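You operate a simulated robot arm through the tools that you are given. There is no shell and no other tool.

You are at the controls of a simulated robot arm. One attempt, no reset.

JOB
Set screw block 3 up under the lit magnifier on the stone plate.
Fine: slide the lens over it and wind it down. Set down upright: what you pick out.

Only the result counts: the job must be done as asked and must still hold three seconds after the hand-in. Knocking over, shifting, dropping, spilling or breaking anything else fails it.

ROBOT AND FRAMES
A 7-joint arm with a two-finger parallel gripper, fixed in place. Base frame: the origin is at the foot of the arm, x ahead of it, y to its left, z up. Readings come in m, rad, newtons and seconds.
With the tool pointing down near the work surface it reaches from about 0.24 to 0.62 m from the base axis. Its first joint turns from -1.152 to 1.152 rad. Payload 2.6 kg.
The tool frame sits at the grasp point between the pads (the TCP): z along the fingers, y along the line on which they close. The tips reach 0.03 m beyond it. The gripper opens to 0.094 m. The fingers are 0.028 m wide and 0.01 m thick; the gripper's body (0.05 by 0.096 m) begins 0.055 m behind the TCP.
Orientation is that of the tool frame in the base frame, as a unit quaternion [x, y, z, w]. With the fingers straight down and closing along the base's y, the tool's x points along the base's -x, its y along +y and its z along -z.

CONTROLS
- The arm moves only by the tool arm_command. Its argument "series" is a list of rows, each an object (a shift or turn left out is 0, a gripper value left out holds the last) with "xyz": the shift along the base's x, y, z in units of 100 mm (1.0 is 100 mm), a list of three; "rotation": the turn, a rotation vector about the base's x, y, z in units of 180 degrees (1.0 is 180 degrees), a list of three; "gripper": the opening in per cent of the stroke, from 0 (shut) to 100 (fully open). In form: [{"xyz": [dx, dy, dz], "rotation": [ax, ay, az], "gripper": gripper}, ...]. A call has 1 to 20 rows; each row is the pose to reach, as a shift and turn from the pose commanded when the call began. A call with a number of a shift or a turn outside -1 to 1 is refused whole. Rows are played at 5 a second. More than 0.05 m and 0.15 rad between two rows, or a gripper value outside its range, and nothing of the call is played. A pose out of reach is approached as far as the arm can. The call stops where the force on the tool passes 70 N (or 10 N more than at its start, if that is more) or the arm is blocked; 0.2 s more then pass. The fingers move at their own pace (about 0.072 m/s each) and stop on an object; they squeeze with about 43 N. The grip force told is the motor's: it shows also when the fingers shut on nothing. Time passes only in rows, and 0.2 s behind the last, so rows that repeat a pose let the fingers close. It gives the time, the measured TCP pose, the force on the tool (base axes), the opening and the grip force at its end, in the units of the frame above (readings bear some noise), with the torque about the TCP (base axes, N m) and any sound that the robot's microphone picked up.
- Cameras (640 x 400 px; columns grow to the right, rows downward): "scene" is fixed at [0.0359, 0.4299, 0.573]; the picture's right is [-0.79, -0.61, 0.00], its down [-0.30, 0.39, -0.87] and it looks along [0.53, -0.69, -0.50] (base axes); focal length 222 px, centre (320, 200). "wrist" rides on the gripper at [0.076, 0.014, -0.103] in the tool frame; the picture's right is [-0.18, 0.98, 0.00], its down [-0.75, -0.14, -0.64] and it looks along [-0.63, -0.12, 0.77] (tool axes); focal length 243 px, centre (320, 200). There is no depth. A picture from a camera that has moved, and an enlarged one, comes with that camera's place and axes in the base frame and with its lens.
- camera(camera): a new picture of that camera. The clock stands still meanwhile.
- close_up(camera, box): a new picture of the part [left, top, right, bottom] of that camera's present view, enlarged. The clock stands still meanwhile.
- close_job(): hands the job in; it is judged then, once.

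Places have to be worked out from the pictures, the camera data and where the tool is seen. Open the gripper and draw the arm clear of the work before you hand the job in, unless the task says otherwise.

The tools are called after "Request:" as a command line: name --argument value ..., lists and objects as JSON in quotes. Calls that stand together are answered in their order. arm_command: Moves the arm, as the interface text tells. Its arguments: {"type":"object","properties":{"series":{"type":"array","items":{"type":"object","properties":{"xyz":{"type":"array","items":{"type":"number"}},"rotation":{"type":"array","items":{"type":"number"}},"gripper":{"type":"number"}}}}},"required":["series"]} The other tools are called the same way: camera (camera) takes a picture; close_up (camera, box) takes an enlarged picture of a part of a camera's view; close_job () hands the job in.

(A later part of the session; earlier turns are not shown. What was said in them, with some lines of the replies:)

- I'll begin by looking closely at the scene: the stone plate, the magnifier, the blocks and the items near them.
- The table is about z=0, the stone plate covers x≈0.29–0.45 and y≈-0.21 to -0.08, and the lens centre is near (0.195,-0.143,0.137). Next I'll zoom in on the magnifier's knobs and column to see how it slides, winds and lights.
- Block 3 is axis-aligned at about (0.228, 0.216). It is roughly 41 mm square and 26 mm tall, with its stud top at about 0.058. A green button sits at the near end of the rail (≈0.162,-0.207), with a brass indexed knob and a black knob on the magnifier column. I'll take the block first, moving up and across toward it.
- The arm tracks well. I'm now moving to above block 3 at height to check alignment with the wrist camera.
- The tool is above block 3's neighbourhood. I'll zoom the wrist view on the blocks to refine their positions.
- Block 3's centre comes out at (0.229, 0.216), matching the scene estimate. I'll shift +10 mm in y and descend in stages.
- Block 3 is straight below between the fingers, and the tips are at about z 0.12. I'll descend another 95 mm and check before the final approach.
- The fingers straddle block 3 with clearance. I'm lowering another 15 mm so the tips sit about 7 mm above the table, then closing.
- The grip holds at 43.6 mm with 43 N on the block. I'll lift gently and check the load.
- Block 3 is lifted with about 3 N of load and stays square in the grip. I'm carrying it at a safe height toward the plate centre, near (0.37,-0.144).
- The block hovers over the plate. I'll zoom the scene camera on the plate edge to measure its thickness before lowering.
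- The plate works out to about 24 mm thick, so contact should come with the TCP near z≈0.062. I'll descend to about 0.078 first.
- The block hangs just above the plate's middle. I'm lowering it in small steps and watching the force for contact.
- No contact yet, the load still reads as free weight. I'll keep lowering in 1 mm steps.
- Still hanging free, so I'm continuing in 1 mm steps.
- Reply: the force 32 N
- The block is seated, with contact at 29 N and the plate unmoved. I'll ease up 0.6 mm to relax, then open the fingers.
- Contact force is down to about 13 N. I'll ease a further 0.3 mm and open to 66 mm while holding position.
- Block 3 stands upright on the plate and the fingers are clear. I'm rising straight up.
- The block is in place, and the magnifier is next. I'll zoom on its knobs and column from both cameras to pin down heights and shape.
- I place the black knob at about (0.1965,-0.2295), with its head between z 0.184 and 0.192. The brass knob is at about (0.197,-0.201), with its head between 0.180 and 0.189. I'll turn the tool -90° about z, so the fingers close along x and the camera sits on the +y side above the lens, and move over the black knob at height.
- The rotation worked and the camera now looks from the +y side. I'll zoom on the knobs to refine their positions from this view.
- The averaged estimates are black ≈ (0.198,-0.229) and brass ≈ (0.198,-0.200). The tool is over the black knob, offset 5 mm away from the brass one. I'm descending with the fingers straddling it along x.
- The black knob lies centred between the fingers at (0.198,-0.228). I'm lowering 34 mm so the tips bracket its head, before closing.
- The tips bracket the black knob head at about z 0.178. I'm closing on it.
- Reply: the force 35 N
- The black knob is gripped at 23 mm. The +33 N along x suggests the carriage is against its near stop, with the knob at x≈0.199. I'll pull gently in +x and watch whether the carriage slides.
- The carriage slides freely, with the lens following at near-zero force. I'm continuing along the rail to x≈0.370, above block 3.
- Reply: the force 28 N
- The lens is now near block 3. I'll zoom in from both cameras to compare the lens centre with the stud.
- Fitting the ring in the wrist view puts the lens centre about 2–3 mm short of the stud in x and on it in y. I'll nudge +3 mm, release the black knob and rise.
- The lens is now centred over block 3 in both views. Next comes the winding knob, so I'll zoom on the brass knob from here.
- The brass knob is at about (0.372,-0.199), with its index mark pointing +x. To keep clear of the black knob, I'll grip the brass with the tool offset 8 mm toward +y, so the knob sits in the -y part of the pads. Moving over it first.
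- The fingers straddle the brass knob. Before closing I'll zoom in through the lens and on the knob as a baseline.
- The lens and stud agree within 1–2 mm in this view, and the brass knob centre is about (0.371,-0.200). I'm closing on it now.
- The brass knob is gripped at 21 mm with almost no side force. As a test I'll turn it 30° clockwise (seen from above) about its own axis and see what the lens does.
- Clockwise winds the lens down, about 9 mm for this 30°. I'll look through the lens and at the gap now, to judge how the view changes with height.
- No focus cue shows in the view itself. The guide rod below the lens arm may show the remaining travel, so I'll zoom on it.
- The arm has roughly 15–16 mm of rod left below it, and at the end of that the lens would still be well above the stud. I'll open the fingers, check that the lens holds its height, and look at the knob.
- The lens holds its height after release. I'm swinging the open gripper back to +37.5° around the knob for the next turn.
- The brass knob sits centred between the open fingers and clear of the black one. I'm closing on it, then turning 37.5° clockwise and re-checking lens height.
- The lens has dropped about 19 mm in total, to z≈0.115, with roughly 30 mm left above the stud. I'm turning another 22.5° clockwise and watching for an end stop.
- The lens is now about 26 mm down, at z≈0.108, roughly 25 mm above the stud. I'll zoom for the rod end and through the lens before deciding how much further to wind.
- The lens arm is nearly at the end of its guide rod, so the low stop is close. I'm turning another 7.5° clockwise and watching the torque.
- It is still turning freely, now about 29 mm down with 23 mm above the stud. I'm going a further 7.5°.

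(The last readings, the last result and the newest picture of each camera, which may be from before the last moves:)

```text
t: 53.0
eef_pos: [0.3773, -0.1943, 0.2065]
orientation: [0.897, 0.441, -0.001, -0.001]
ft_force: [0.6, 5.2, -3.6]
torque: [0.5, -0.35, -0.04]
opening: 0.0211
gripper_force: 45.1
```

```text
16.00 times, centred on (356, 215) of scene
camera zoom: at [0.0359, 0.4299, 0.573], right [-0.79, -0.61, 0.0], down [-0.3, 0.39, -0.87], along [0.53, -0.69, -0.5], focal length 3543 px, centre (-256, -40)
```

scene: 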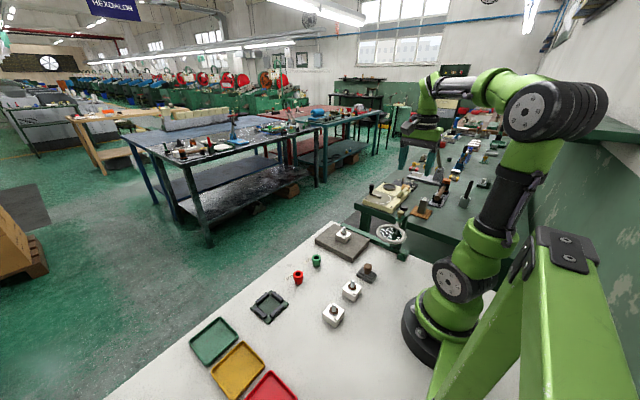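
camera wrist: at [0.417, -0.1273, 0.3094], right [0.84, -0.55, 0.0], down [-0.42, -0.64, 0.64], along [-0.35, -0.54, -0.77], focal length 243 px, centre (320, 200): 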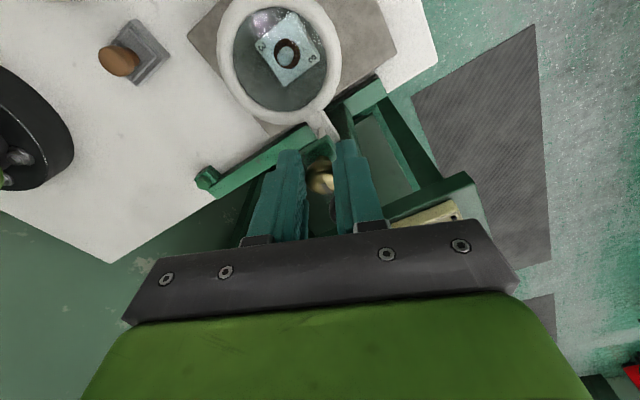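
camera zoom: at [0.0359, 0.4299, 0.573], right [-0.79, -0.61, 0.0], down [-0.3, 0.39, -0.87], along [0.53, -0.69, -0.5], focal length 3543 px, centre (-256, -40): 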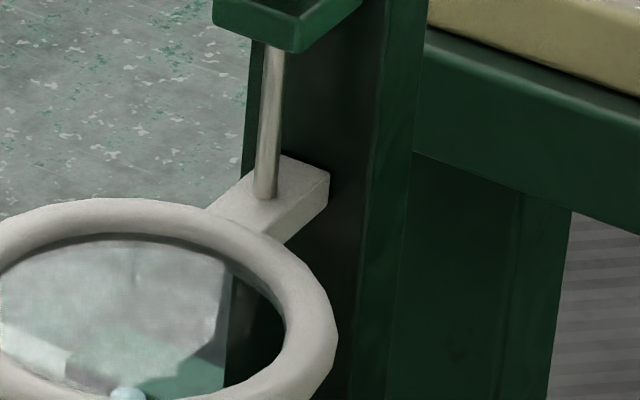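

It is about 31 mm down now. I'll check whether the index mark is still turning with the fingers, meaning no slip at a stop.

Request:
close_up --camera "wrist" --box '[240, 120, 400, 240]'

Request:
close_up --camera "wrist" --box '[180, 0, 360, 130]'

```text
3.33 times, centred on (320, 180) of wrist
camera zoom: at [0.4339, -0.1417, 0.3092], right [0.67, -0.75, 0.0], down [-0.57, -0.51, 0.64], along [-0.48, -0.43, -0.77], focal length 809 px, centre (320, 267)
```

zoom: 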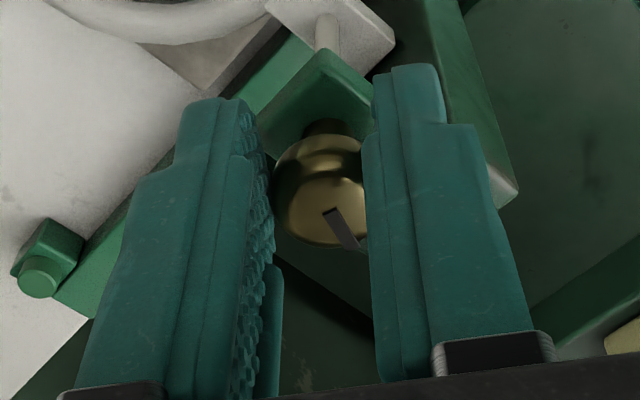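

```text
3.08 times, centred on (270, 65) of wrist
camera zoom: at [0.4339, -0.1417, 0.3092], right [0.67, -0.75, 0.0], down [-0.57, -0.51, 0.64], along [-0.48, -0.43, -0.77], focal length 746 px, centre (474, 615)
```

zoom: 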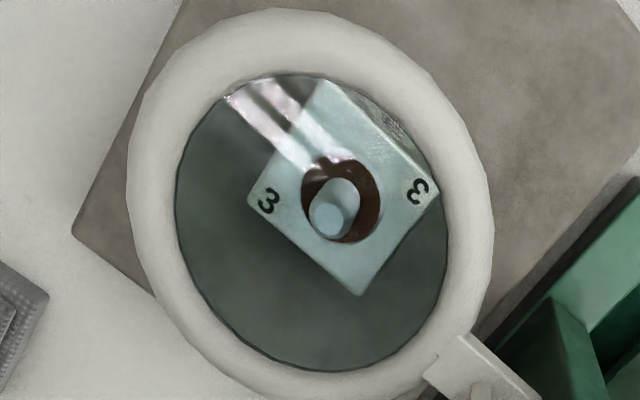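

The lens plane is at about z 0.1035, the stud top at about 0.082, and the knob is still following the fingers. I'll release and ratchet back to 0° so I can feel for the low stop with more room.

Request:
arm_command --series '[{"gripper": 30}, {"gripper": 45}, {"gripper": 45}, {"xyz": [-0.0087, 0.0058, 0.0], "rotation": [0, 0, 0.0417], "gripper": 45}, {"xyz": [-0.0181, 0.0104, 0.0], "rotation": [0, 0, 0.0833]}, {"xyz": [-0.028, 0.0138, 0.0], "rotation": [0, 0, 0.125]}, {"xyz": [-0.0383, 0.0158, 0.0], "rotation": [0, 0, 0.1667]}, {"xyz": [-0.0487, 0.0165, 0.0], "rotation": [0, 0, 0.2083]}, {"xyz": [-0.0487, 0.0165, 0.0], "rotation": [0, 0, 0.2083]}]'

Request:
close_up --camera "wrist" --box '[240, 120, 400, 240]'

Request:
close_up --camera "scene" --box '[324, 190, 404, 250]'

```text
t: 55.0
eef_pos: [0.3705, -0.1923, 0.2077]
orientation: [0.707, 0.707, -0.001, 0.001]
ft_force: [-0.2, -0.2, 0.3]
torque: [-0.02, -0.03, -0.05]
opening: 0.0422
gripper_force: 0.0
```

```text
3.33 times, centred on (320, 180) of wrist
camera zoom: at [0.3852, -0.1145, 0.3094], right [0.98, -0.18, 0.0], down [-0.14, -0.75, 0.64], along [-0.12, -0.63, -0.77], focal length 809 px, centre (320, 267)
```

zoom: 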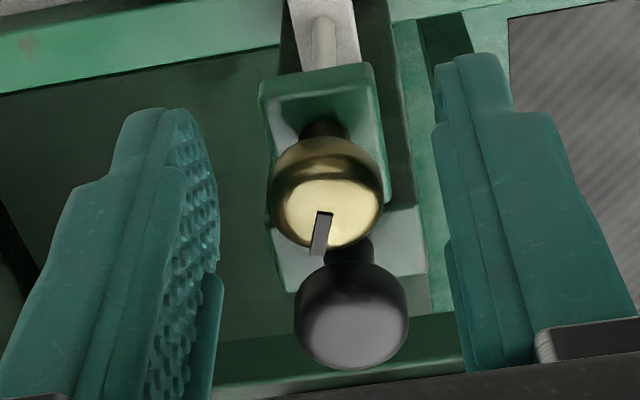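

```text
6.67 times, centred on (364, 220) of scene
camera zoom: at [0.0359, 0.4299, 0.573], right [-0.79, -0.61, 0.0], down [-0.3, 0.39, -0.87], along [0.53, -0.69, -0.5], focal length 1476 px, centre (27, 67)
```

zoom: 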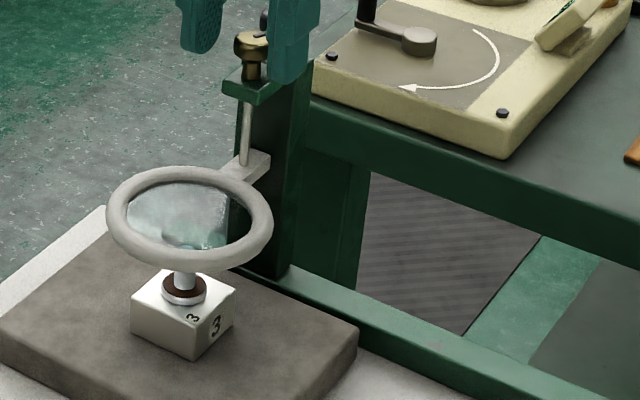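

The index mark has turned about 105° and the lens is holding. I'm gripping again for a small 7.5° turn to feel for the stop.

Request:
arm_command --series '[{"gripper": 25}, {"gripper": 15}, {"gripper": 15}, {"gripper": 15}, {"xyz": [0.0052, -0.0002, 0.0], "rotation": [0, 0, -0.0208], "gripper": 15}, {"xyz": [0.0104, -0.0007, 0.0], "rotation": [0, 0, -0.0417]}, {"xyz": [0.0104, -0.0007, 0.0], "rotation": [0, 0, -0.0417]}]'

Request:
close_up --camera "scene" --box '[324, 190, 404, 250]'

Request:
close_up --camera "wrist" --box '[240, 120, 400, 240]'

```text
t: 56.6
eef_pos: [0.3726, -0.1918, 0.2077]
orientation: [0.753, 0.658, -0.001, 0.001]
ft_force: [0.6, 1.4, 3.6]
torque: [-0.02, -0.03, 0.01]
opening: 0.0213
gripper_force: 44.8
```

```text
6.67 times, centred on (364, 220) of scene
camera zoom: at [0.0358, 0.43, 0.573], right [-0.79, -0.61, 0.0], down [-0.3, 0.39, -0.87], along [0.53, -0.69, -0.5], focal length 1476 px, centre (27, 67)
```

zoom: 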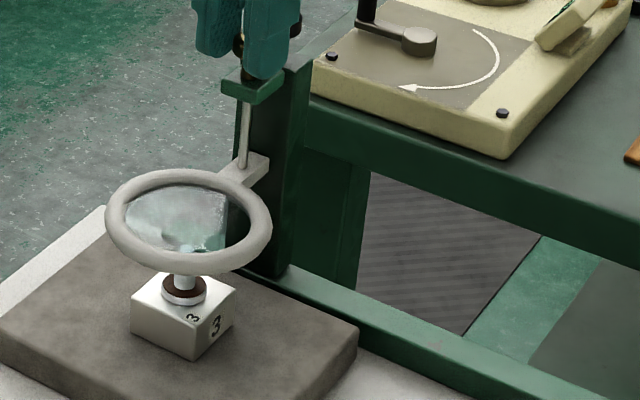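

```text
3.33 times, centred on (320, 180) of wrist
camera zoom: at [0.3964, -0.1171, 0.3094], right [0.95, -0.31, 0.0], down [-0.24, -0.73, 0.64], along [-0.2, -0.61, -0.77], focal length 809 px, centre (320, 267)
```

zoom: 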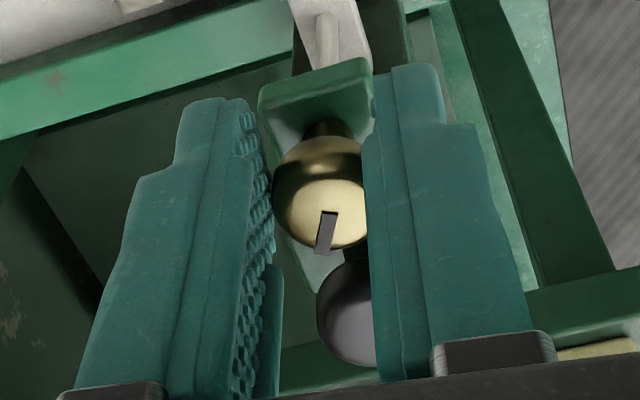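

It is now 33 mm down with the knob still following and no stop felt, and the lens plane is about 18 mm above the stud. I'll zoom from the scene on the column and gap for any scale or mark before going further.

Request:
close_up --camera "scene" --box '[330, 212, 370, 242]'

Request:
close_up --camera "scene" --box '[350, 190, 390, 250]'

Request:
camera --camera "wrist"

```text
13.33 times, centred on (350, 227) of scene
camera zoom: at [0.0358, 0.43, 0.573], right [-0.79, -0.61, 0.0], down [-0.3, 0.39, -0.87], along [0.53, -0.69, -0.5], focal length 2953 px, centre (-80, -160)
```

zoom: 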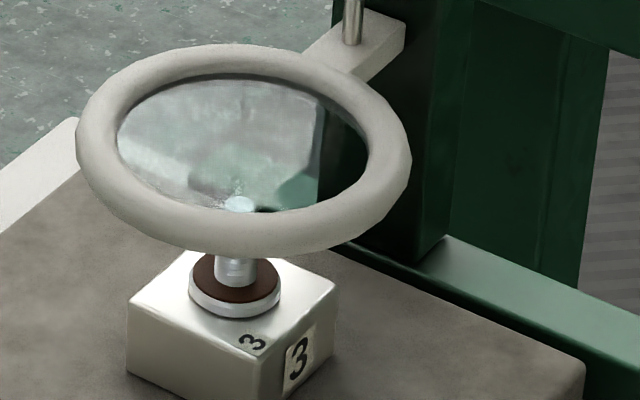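

```text
6.67 times, centred on (370, 220) of scene
camera zoom: at [0.0358, 0.43, 0.573], right [-0.79, -0.61, 0.0], down [-0.3, 0.39, -0.87], along [0.53, -0.69, -0.5], focal length 1476 px, centre (-13, 67)
```

zoom: 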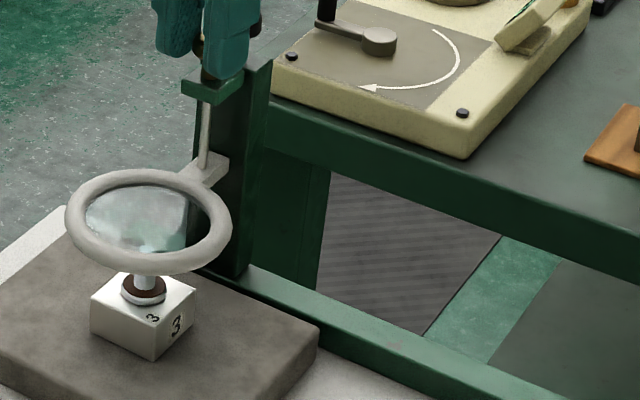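

```text
taken
camera wrist: at [0.3964, -0.1171, 0.3094], right [0.95, -0.31, 0.0], down [-0.24, -0.73, 0.64], along [-0.2, -0.61, -0.77], focal length 243 px, centre (320, 200)
```

wrist: 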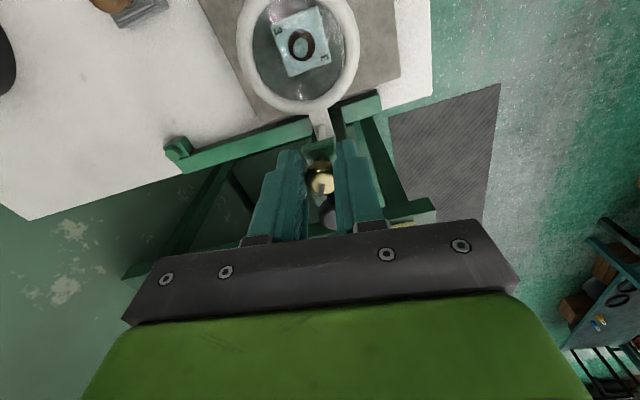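

By line of sight through the glass, the stud is about 19 mm below the lens plane, so there is still margin. I'll turn another 15° slowly to look for the stop.

Request:
arm_command --series '[{"xyz": [0.0052, -0.0009, 0.0], "rotation": [0, 0, -0.0208]}, {"xyz": [0.0103, -0.002, 0.0], "rotation": [0, 0, -0.0417]}, {"xyz": [0.0153, -0.0036, 0.0], "rotation": [0, 0, -0.0625]}, {"xyz": [0.0202, -0.0054, 0.0], "rotation": [0, 0, -0.0833]}, {"xyz": [0.0202, -0.0054, 0.0], "rotation": [0, 0, -0.0833]}]'

Request:
close_up --camera "scene" --box '[324, 190, 404, 250]'

Request:
close_up --camera "wrist" --box '[240, 120, 400, 240]'

Request:
close_up --camera "scene" --box '[330, 212, 370, 242]'

```text
t: 57.8
eef_pos: [0.3741, -0.1938, 0.2063]
orientation: [0.833, 0.554, -0.001, 0.0]
ft_force: [-0.5, -1.5, 1.9]
torque: [-0.09, 0.03, 0.33]
opening: 0.0211
gripper_force: 44.7
```

```text
6.67 times, centred on (364, 220) of scene
camera zoom: at [0.0359, 0.4299, 0.573], right [-0.79, -0.61, 0.0], down [-0.3, 0.39, -0.87], along [0.53, -0.69, -0.5], focal length 1476 px, centre (27, 67)
```

zoom: 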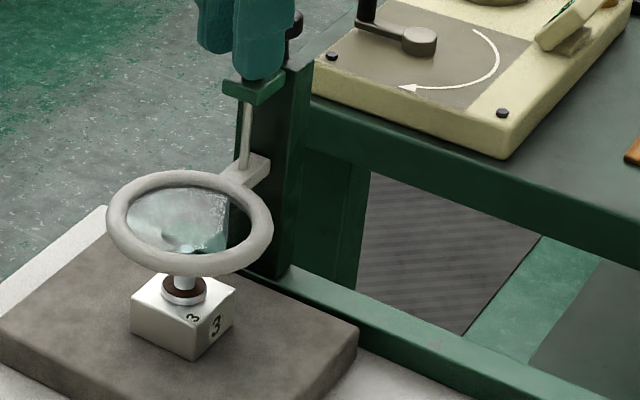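

```text
3.33 times, centred on (320, 180) of wrist
camera zoom: at [0.4165, -0.1267, 0.3089], right [0.84, -0.55, 0.0], down [-0.42, -0.64, 0.64], along [-0.35, -0.54, -0.77], focal length 809 px, centre (320, 267)
```

zoom: 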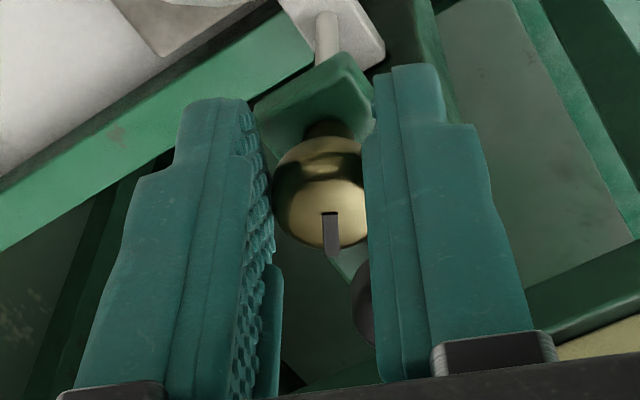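

```text
13.33 times, centred on (350, 227) of scene
camera zoom: at [0.0359, 0.4299, 0.573], right [-0.79, -0.61, 0.0], down [-0.3, 0.39, -0.87], along [0.53, -0.69, -0.5], focal length 2953 px, centre (-80, -160)
```

zoom: 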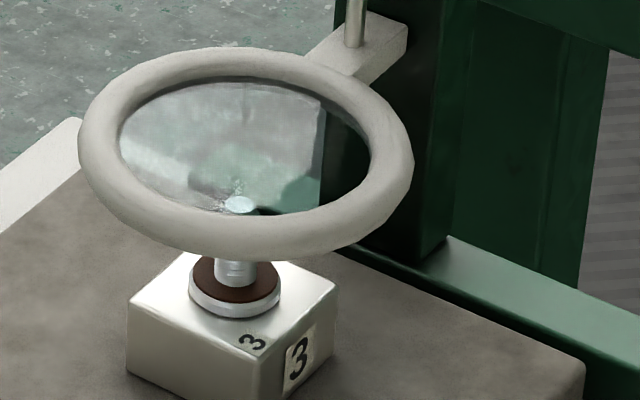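

The torque rose to 0.33 N·m, the knob slipped in the fingers and the lens moved only about 1 mm. That is the low stop, at about 34 mm of travel with 17–18 mm clear above the stud. I'll release and rise off the knob.

Request:
arm_command --series '[{"gripper": 30}, {"gripper": 50}, {"gripper": 50}, {"gripper": 50}, {"xyz": [0.0, 0.0, 0.15], "gripper": 50}, {"xyz": [0.0, 0.0, 0.35]}, {"xyz": [0.0, 0.0, 0.6]}, {"xyz": [0.0, 0.0, 0.8]}, {"xyz": [0.0, 0.0, 0.8]}]'

Request:
camera --camera "wrist"

Request:
close_up --camera "scene" --box '[324, 190, 420, 270]'

```text
t: 59.8
eef_pos: [0.3751, -0.1918, 0.2875]
orientation: [0.832, 0.555, 0.0, 0.001]
ft_force: [-0.6, 1.1, -0.9]
torque: [0.02, 0.0, -0.01]
opening: 0.0466
gripper_force: 0.1
```

```text
taken
camera wrist: at [0.4175, -0.1265, 0.3899], right [0.84, -0.55, 0.0], down [-0.42, -0.64, 0.64], along [-0.35, -0.54, -0.77], focal length 243 px, centre (320, 200)
```

wrist: 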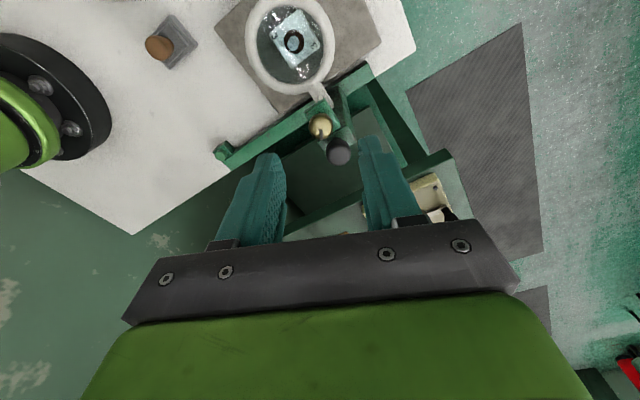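

```text
5.00 times, centred on (372, 230) of scene
camera zoom: at [0.0359, 0.4299, 0.573], right [-0.79, -0.61, 0.0], down [-0.3, 0.39, -0.87], along [0.53, -0.69, -0.5], focal length 1107 px, centre (60, 50)
```

zoom: 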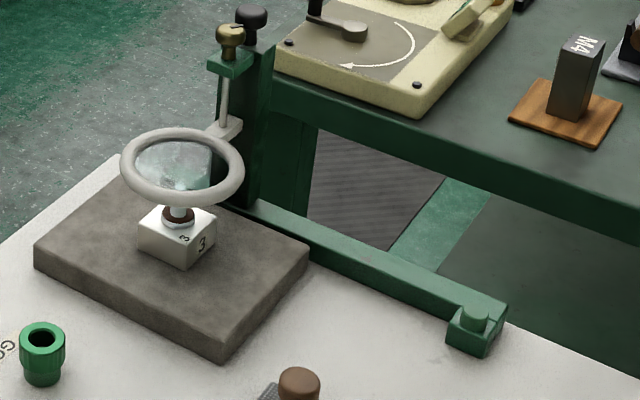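

The block stands upright under the lowered lens. Next is the green button at the rail's near end, so I'll zoom on it from both cameras to pin it down, along with the lens ring's present brightness.

Request:
close_up --camera "wrist" --box '[202, 130, 250, 175]'

Request:
close_up --camera "scene" --box '[388, 230, 420, 260]'

Request:
close_up --camera "scene" --box '[324, 200, 380, 250]'

```text
8.89 times, centred on (226, 152) of wrist
camera zoom: at [0.4175, -0.1265, 0.3899], right [0.84, -0.55, 0.0], down [-0.42, -0.64, 0.64], along [-0.35, -0.54, -0.77], focal length 2157 px, centre (1156, 622)
```

zoom: 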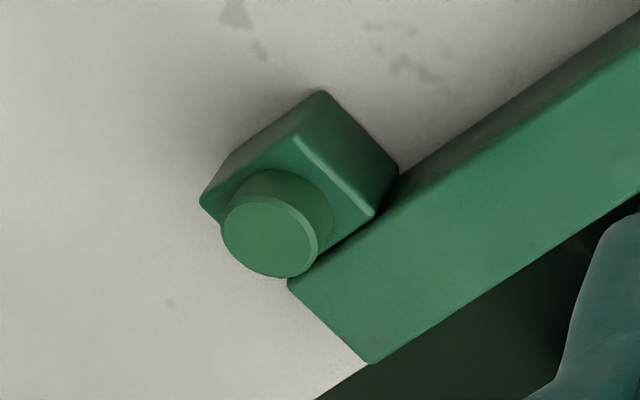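

```text
13.33 times, centred on (404, 245) of scene
camera zoom: at [0.0359, 0.4299, 0.573], right [-0.79, -0.61, 0.0], down [-0.3, 0.39, -0.87], along [0.53, -0.69, -0.5], focal length 2953 px, centre (-800, -400)
```

zoom: 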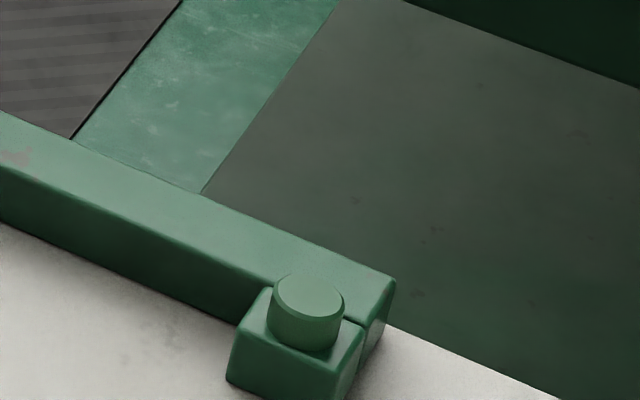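

```text
8.00 times, centred on (352, 225) of scene
camera zoom: at [0.0359, 0.4299, 0.573], right [-0.79, -0.61, 0.0], down [-0.3, 0.39, -0.87], along [0.53, -0.69, -0.5], focal length 1772 px, centre (64, 0)
```

zoom: 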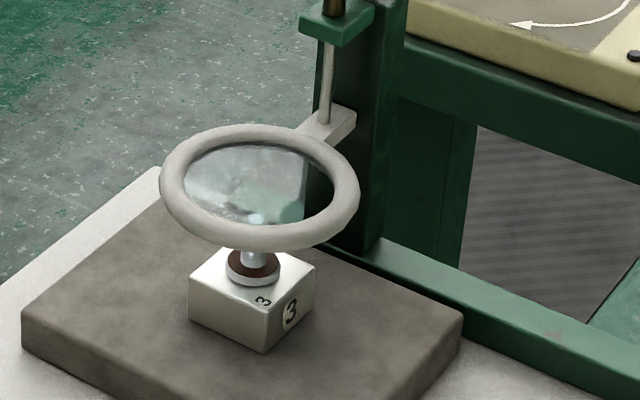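

The button comes out at (0.1625,-0.2075) with its top at about z 0.029, next to the rail at y<-0.218. I'll turn the tool back to yaw 0, so the closed fingertips are narrow along y and miss the rail, while moving toward it at height.

Request:
arm_command --series '[{"xyz": [-0.06, 0.01, 0.0], "rotation": [0, 0, 0.039]}, {"xyz": [-0.12, 0.02, 0.0], "rotation": [0, 0, 0.078]}, {"xyz": [-0.18, 0.03, 0.0], "rotation": [0, 0, 0.117]}, {"xyz": [-0.24, 0.04, 0.0], "rotation": [0, 0, 0.156]}, {"xyz": [-0.3, 0.06, 0.0], "rotation": [0, 0, 0.195]}, {"xyz": [-0.36, 0.08, 0.0], "rotation": [0, 0, 0.234]}, {"xyz": [-0.42, 0.1, 0.0], "rotation": [0, 0, 0.273]}, {"xyz": [-0.48, 0.12, 0.0], "rotation": [0, 0, 0.312]}, {"xyz": [-0.55, 0.14, 0.0], "rotation": [0, 0, 0.351]}, {"xyz": [-0.62, 0.16, 0.0], "rotation": [0, 0, 0.39]}, {"xyz": [-0.69, 0.18, 0.0], "rotation": [0, 0, 0.429]}, {"xyz": [-0.76, 0.2, 0.0], "rotation": [0, 0, 0.468]}, {"xyz": [-0.83, 0.2, 0.0], "rotation": [0, 0, 0.507]}, {"xyz": [-0.9, 0.2, 0.0], "rotation": [0, 0, 0.546]}, {"xyz": [-0.96, 0.2, 0.0], "rotation": [0, 0, 0.585]}, {"xyz": [-1.0, 0.2, 0.0], "rotation": [0, 0, 0.625]}, {"xyz": [-1.0, 0.2, 0.0], "rotation": [0, 0, 0.625]}]'

Request:
arm_command --series '[{"xyz": [-0.3, -0.1, 0.0], "gripper": 0}, {"xyz": [-0.6, -0.2, -0.1]}, {"xyz": [-0.85, -0.3, -0.3]}, {"xyz": [-1.0, -0.34, -0.5]}, {"xyz": [-1.0, -0.34, -0.7]}, {"xyz": [-1.0, -0.34, -0.7]}]'

Request:
camera --camera "wrist"

Request:
camera --camera "scene"

```text
t: 63.4
eef_pos: [0.2724, -0.1726, 0.2855]
orientation: [0.0, 1.0, 0.0, 0.001]
ft_force: [-0.7, -0.3, -0.4]
torque: [0.02, 0.03, -0.03]
opening: 0.0472
gripper_force: 0.1
```

```text
t: 64.8
eef_pos: [0.172, -0.2069, 0.215]
orientation: [0.0, 1.0, 0.0, 0.0]
ft_force: [-0.1, -0.3, -0.4]
torque: [-0.02, 0.0, 0.0]
opening: 0.0002
gripper_force: 33.1
```

```text
taken
camera wrist: at [0.0948, -0.1917, 0.3177], right [0.19, 0.98, 0.0], down [0.75, -0.14, 0.64], along [0.63, -0.12, -0.77], focal length 243 px, centre (320, 200)
```

wrist: 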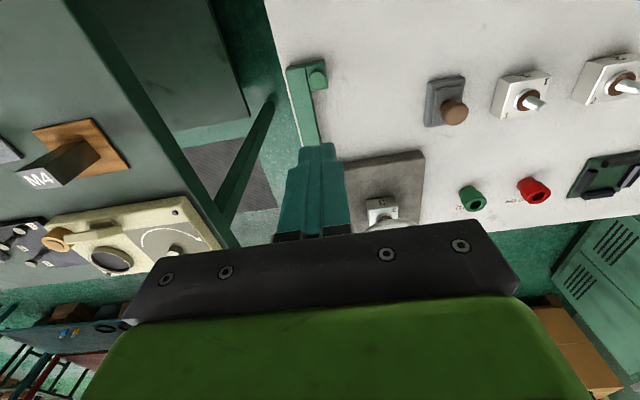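

```text
taken
```

scene: 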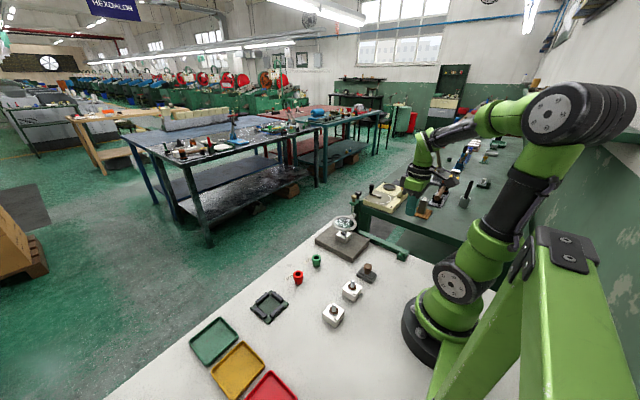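

The gripper is closed near the button. I'll zoom to place the button precisely from this view.

Request:
close_up --camera "wrist" --box '[276, 50, 356, 110]'

```text
6.67 times, centred on (316, 80) of wrist
camera zoom: at [0.0948, -0.1917, 0.3177], right [0.19, 0.98, 0.0], down [0.75, -0.14, 0.64], along [0.63, -0.12, -0.77], focal length 1618 px, centre (347, 1000)
```

zoom: 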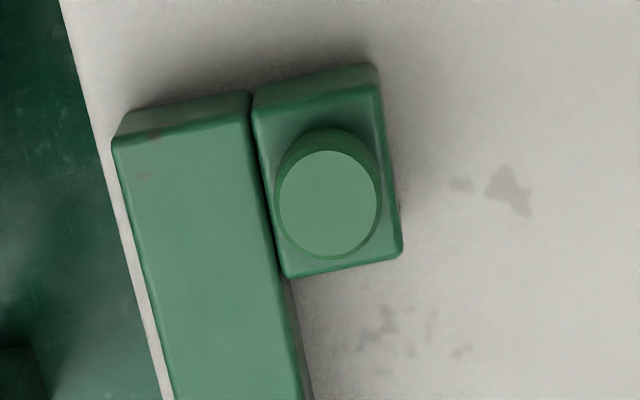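

The button is at (0.163,-0.2075) and the rail edge at y≈-0.2186. I'm aligning over the button and descending to about 10 mm above it.

Request:
arm_command --series '[{"xyz": [-0.12, 0.006, -0.2]}, {"xyz": [-0.12, 0.006, -0.45]}, {"xyz": [-0.12, 0.006, -0.7]}, {"xyz": [-0.12, 0.006, -0.95]}, {"xyz": [-0.12, 0.006, -1.0]}, {"xyz": [-0.12, 0.006, -1.0]}]'

Request:
arm_command --series '[{"xyz": [0.0, 0.0, -0.15]}, {"xyz": [0.0, 0.0, -0.3]}, {"xyz": [0.0, 0.0, -0.42]}, {"xyz": [0.0, 0.0, -0.47]}, {"xyz": [0.0, 0.0, -0.47]}]'

Request:
close_up --camera "scene" --box '[384, 220, 432, 260]'

Request:
camera --camera "wrist"

```text
t: 66.2
eef_pos: [0.1608, -0.2051, 0.1177]
orientation: [0.001, 1.0, 0.0, 0.001]
ft_force: [0.1, -0.4, 0.2]
torque: [0.04, -0.01, 0.0]
opening: 0.0001
gripper_force: 33.2
```

```text
t: 67.4
eef_pos: [0.1631, -0.2062, 0.0699]
orientation: [0.0, 1.0, 0.001, 0.001]
ft_force: [0.3, 0.2, -0.3]
torque: [0.01, -0.03, -0.02]
opening: 0.0
gripper_force: 33.3
```

```text
10.00 times, centred on (408, 240) of scene
camera zoom: at [0.0359, 0.4299, 0.573], right [-0.79, -0.61, 0.0], down [-0.3, 0.39, -0.87], along [0.53, -0.69, -0.5], focal length 2215 px, centre (-560, -200)
```

zoom: 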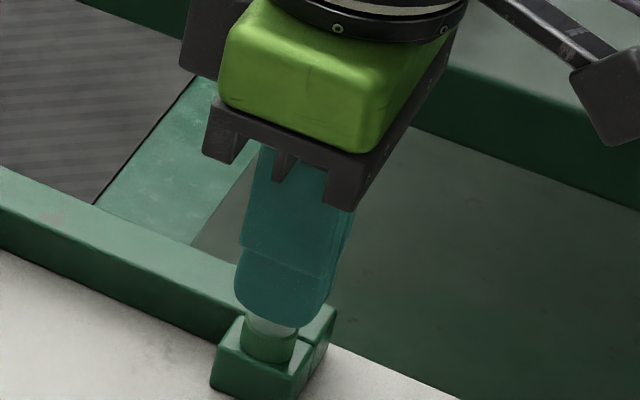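

```text
taken
camera wrist: at [0.0865, -0.1914, 0.1716], right [0.19, 0.98, 0.0], down [0.75, -0.14, 0.64], along [0.63, -0.12, -0.77], focal length 243 px, centre (320, 200)
```

wrist: 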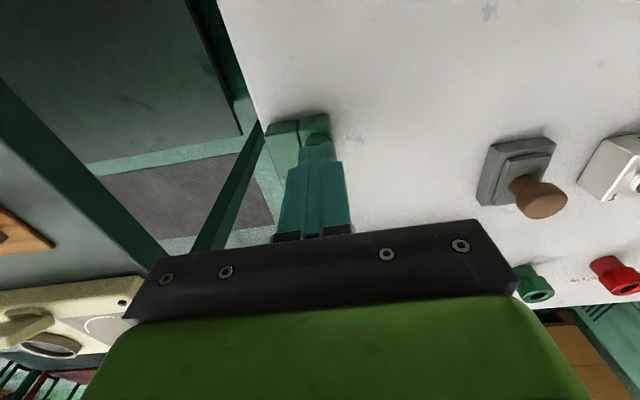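

The fingertips are centred just above the button. I'm pressing down slowly in 1–2 mm rows and watching the force.

Request:
arm_command --series '[{"xyz": [0.0, 0.0, -0.02]}, {"xyz": [0.0, 0.0, -0.04]}, {"xyz": [0.0, 0.0, -0.06]}, {"xyz": [0.0, 0.0, -0.08]}, {"xyz": [0.0, 0.0, -0.08]}]'

Request:
close_up --camera "scene" --box '[384, 220, 432, 260]'

```text
t: 68.6
eef_pos: [0.1618, -0.2062, 0.0612]
orientation: [0.0, 1.0, 0.0, 0.002]
ft_force: [0.4, -0.3, -0.2]
torque: [0.01, -0.03, 0.01]
opening: 0.0003
gripper_force: 33.7
```

```text
10.00 times, centred on (408, 240) of scene
camera zoom: at [0.0359, 0.4299, 0.573], right [-0.79, -0.61, 0.0], down [-0.3, 0.39, -0.87], along [0.53, -0.69, -0.5], focal length 2215 px, centre (-560, -200)
```

zoom: 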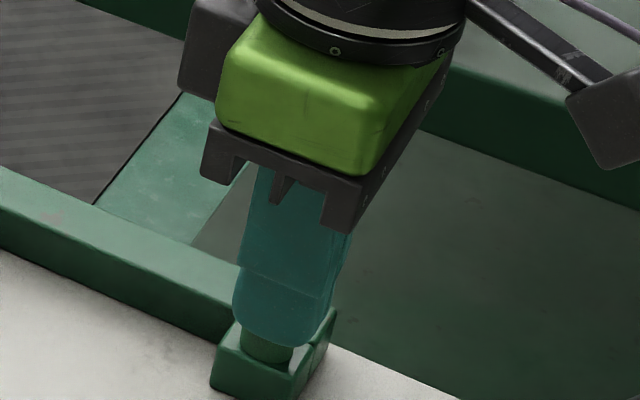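

No contact yet at TCP z≈0.062. Continuing in 1 mm rows.

Request:
arm_command --series '[{"xyz": [0.0, 0.0, -0.01]}, {"xyz": [0.0, 0.0, -0.02]}, {"xyz": [0.0, 0.0, -0.03]}, {"xyz": [0.0, 0.0, -0.03]}]'

```text
t: 69.6
eef_pos: [0.1614, -0.2065, 0.0593]
orientation: [0.001, 1.0, -0.001, 0.001]
ft_force: [0.1, 1.1, 2.7]
torque: [0.02, 0.01, 0.0]
opening: 0.0001
gripper_force: 33.2
```

First light contact shows, about 2.7 N. I'm pressing another 2 mm.

Request:
arm_command --series '[{"xyz": [0.0, 0.0, -0.01]}, {"xyz": [0.0, 0.0, -0.02]}, {"xyz": [0.0, 0.0, -0.02]}]'

Request:
close_up --camera "scene" --box '[324, 200, 420, 260]'

```text
t: 70.4
eef_pos: [0.162, -0.2063, 0.057]
orientation: [0.001, 1.0, -0.001, 0.001]
ft_force: [1.6, -0.2, 3.2]
torque: [0.03, -0.05, 0.01]
opening: 0.0
gripper_force: 33.2
heard: click
```

```text
6.67 times, centred on (372, 230) of scene
camera zoom: at [0.0359, 0.43, 0.573], right [-0.79, -0.61, 0.0], down [-0.3, 0.39, -0.87], along [0.53, -0.69, -0.5], focal length 1476 px, centre (-27, 0)
```

zoom: 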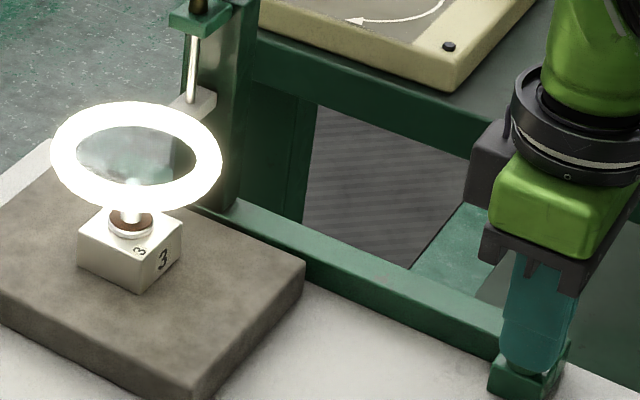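

There was a click and the ring light came on. I'm drawing straight up off the button to check that it stays lit.

Request:
arm_command --series '[{"xyz": [0.0, 0.0, 0.05]}, {"xyz": [0.0, 0.0, 0.15]}, {"xyz": [0.0, 0.0, 0.35]}, {"xyz": [0.0, 0.0, 0.6]}, {"xyz": [0.0, 0.0, 0.85]}, {"xyz": [0.0, 0.0, 1.0]}, {"xyz": [0.0, 0.0, 1.0]}]'

Request:
close_up --camera "scene" --box '[324, 200, 420, 260]'

Request:
camera --camera "scene"

```text
t: 72.0
eef_pos: [0.163, -0.2061, 0.1566]
orientation: [0.001, 1.0, 0.0, 0.001]
ft_force: [-0.2, -1.3, -0.4]
torque: [0.0, -0.01, -0.01]
opening: 0.0002
gripper_force: 32.5
```

```text
6.67 times, centred on (372, 230) of scene
camera zoom: at [0.0359, 0.43, 0.573], right [-0.79, -0.61, 0.0], down [-0.3, 0.39, -0.87], along [0.53, -0.69, -0.5], focal length 1476 px, centre (-27, 0)
```

zoom: 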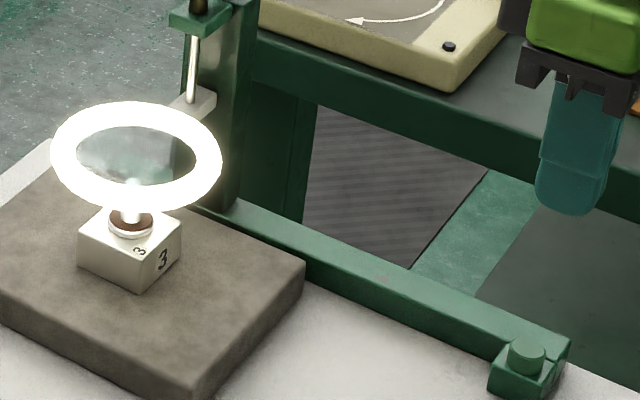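

```text
taken
```

scene: 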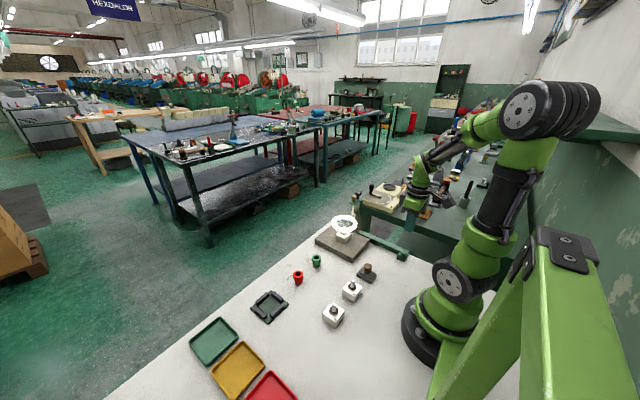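

The light stays on after release. I'll raise, open the gripper and move clear, then look down through the lens for a last alignment check.

Request:
arm_command --series '[{"xyz": [0.0, 0.0, 0.3], "gripper": 60}, {"xyz": [0.0, 0.0, 0.6]}, {"xyz": [0.1, 0.1, 0.9]}, {"xyz": [0.3, 0.2, 1.0]}, {"xyz": [0.6, 0.3, 1.0]}, {"xyz": [0.6, 0.3, 1.0]}]'

Request:
arm_command --series '[{"xyz": [0.0, 0.1, 0.3]}, {"xyz": [0.0, 0.2, 0.6]}, {"xyz": [0.0, 0.3, 0.9]}, {"xyz": [0.0, 0.3, 1.0]}, {"xyz": [0.0, 0.3, 1.0]}]'

Request:
camera --camera "wrist"

Request:
close_up --camera "scene" --box '[324, 200, 388, 250]'

```text
t: 73.4
eef_pos: [0.2206, -0.176, 0.2582]
orientation: [0.001, 1.0, 0.0, 0.0]
ft_force: [-0.5, 0.3, 0.4]
torque: [-0.04, 0.0, 0.02]
opening: 0.0563
gripper_force: 0.1
```

```text
t: 74.6
eef_pos: [0.2215, -0.1481, 0.3602]
orientation: [0.001, 1.0, -0.001, 0.001]
ft_force: [0.1, 0.4, 0.7]
torque: [0.0, -0.03, 0.0]
opening: 0.0566
gripper_force: 0.0
```

```text
taken
camera wrist: at [0.1454, -0.1325, 0.4628], right [0.19, 0.98, 0.0], down [0.75, -0.14, 0.64], along [0.63, -0.12, -0.77], focal length 243 px, centre (320, 200)
```

wrist: 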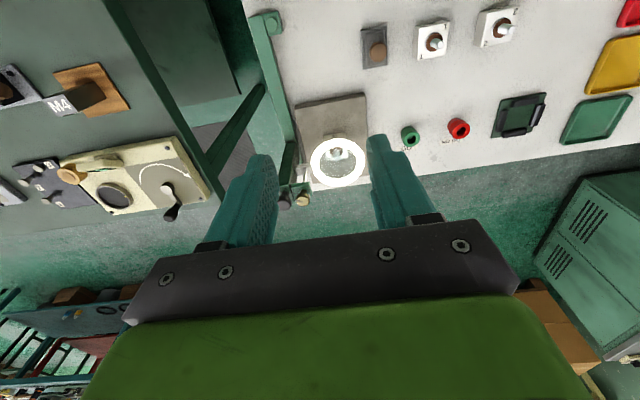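

```text
8.00 times, centred on (356, 225) of scene
camera zoom: at [0.0359, 0.43, 0.573], right [-0.79, -0.61, 0.0], down [-0.3, 0.39, -0.87], along [0.53, -0.69, -0.5], focal length 1772 px, centre (32, 0)
```

zoom: 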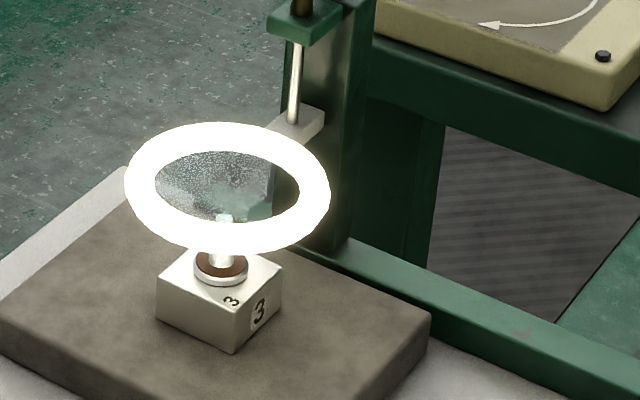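

In the scene view the lit ring centre (0.366,-0.1425) matches the stud (0.367,-0.143). I'll do one last check through the lens from the wrist camera, and of the other objects on the table.

Request:
close_up --camera "wrist" --box '[280, 90, 400, 200]'

Request:
close_up --camera "scene" --box '[180, 220, 420, 400]'

```text
3.64 times, centred on (340, 145) of wrist
camera zoom: at [0.1454, -0.1325, 0.4628], right [0.19, 0.98, 0.0], down [0.75, -0.14, 0.64], along [0.63, -0.12, -0.77], focal length 882 px, centre (247, 400)
```

zoom: 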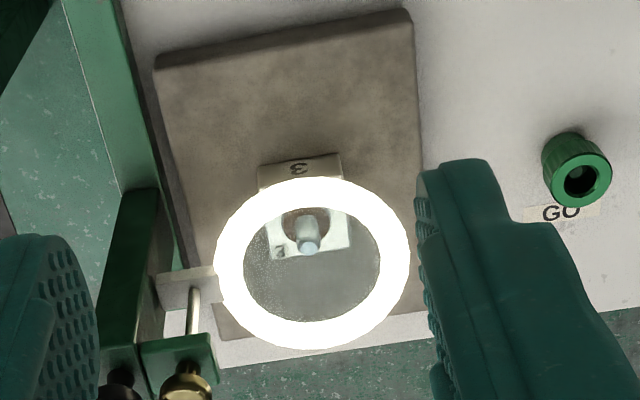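

```text
2.22 times, centred on (300, 310) of scene
camera zoom: at [0.0359, 0.43, 0.573], right [-0.79, -0.61, 0.0], down [-0.3, 0.39, -0.87], along [0.53, -0.69, -0.5], focal length 492 px, centre (364, -44)
```

zoom: 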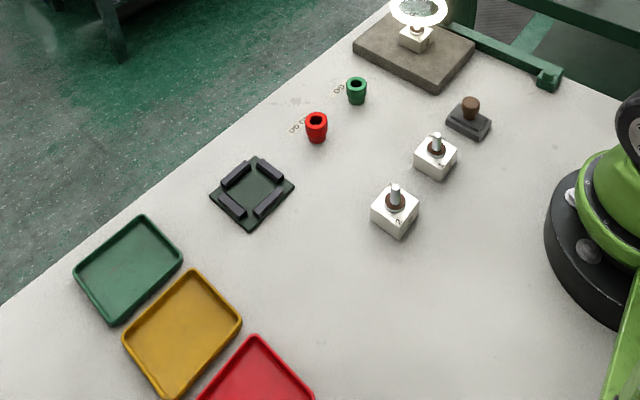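

Block 3 stands upright on the plate, centred under the lit and lowered lens, and everything else is undisturbed. I'll draw the arm further up and away before handing in.

Request:
arm_command --series '[{"xyz": [0.1, 0.2, 0.2]}, {"xyz": [0.2, 0.45, 0.4]}, {"xyz": [0.3, 0.7, 0.5]}, {"xyz": [0.3, 0.95, 0.5]}, {"xyz": [0.3, 0.95, 0.5]}, {"xyz": [0.3, 0.95, 0.5]}]'

Request:
close_up --camera "scene" --box '[310, 190, 420, 270]'

```text
t: 76.0
eef_pos: [0.2513, -0.0518, 0.4094]
orientation: [0.002, 1.0, 0.0, 0.0]
ft_force: [-0.9, 0.3, -0.3]
torque: [0.03, -0.01, 0.01]
opening: 0.0565
gripper_force: 0.1
```

```text
5.00 times, centred on (365, 230) of scene
camera zoom: at [0.0359, 0.43, 0.573], right [-0.79, -0.61, 0.0], down [-0.3, 0.39, -0.87], along [0.53, -0.69, -0.5], focal length 1107 px, centre (95, 50)
```

zoom: 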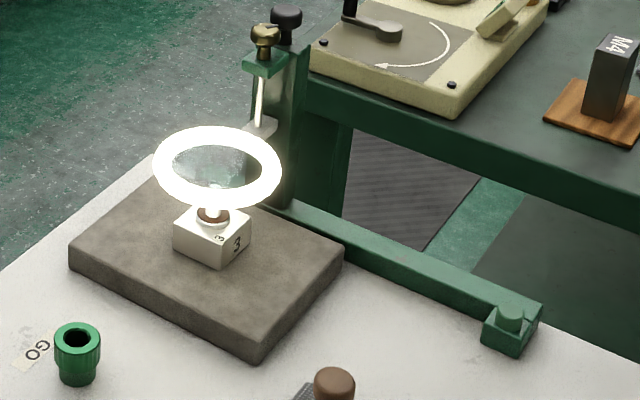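

The lens is lit, lowered and centred over block 3, the gripper is open and the arm is clear. I'm handing in the job.

Request:
close_job

```text
The job is handed in.
```

Screw block 3 is standing upright on the stone plate under the magnifier, and the job is handed in. I have no verdict back yet.

- **Block:** it sits near the middle of the plate, and the lens centre is within about 1–2 mm of its stud in both camera views.
- **Lens:** I slid it along the rail by the black knob and wound it down with the brass knob to its low stop. That is about 34 mm of travel and leaves roughly 17 mm clear above the stud. The job didn't give a height, so I took "wind it down" to mean all the way.
- **Light:** pressing the green button at the end of the rail clicked the ring light on, and it stayed on after I let go.
- **Everything else:** the other blocks, gauges, stamp, fixture and trays look undisturbed in the final pictures. The gripper is open and the arm is clear.
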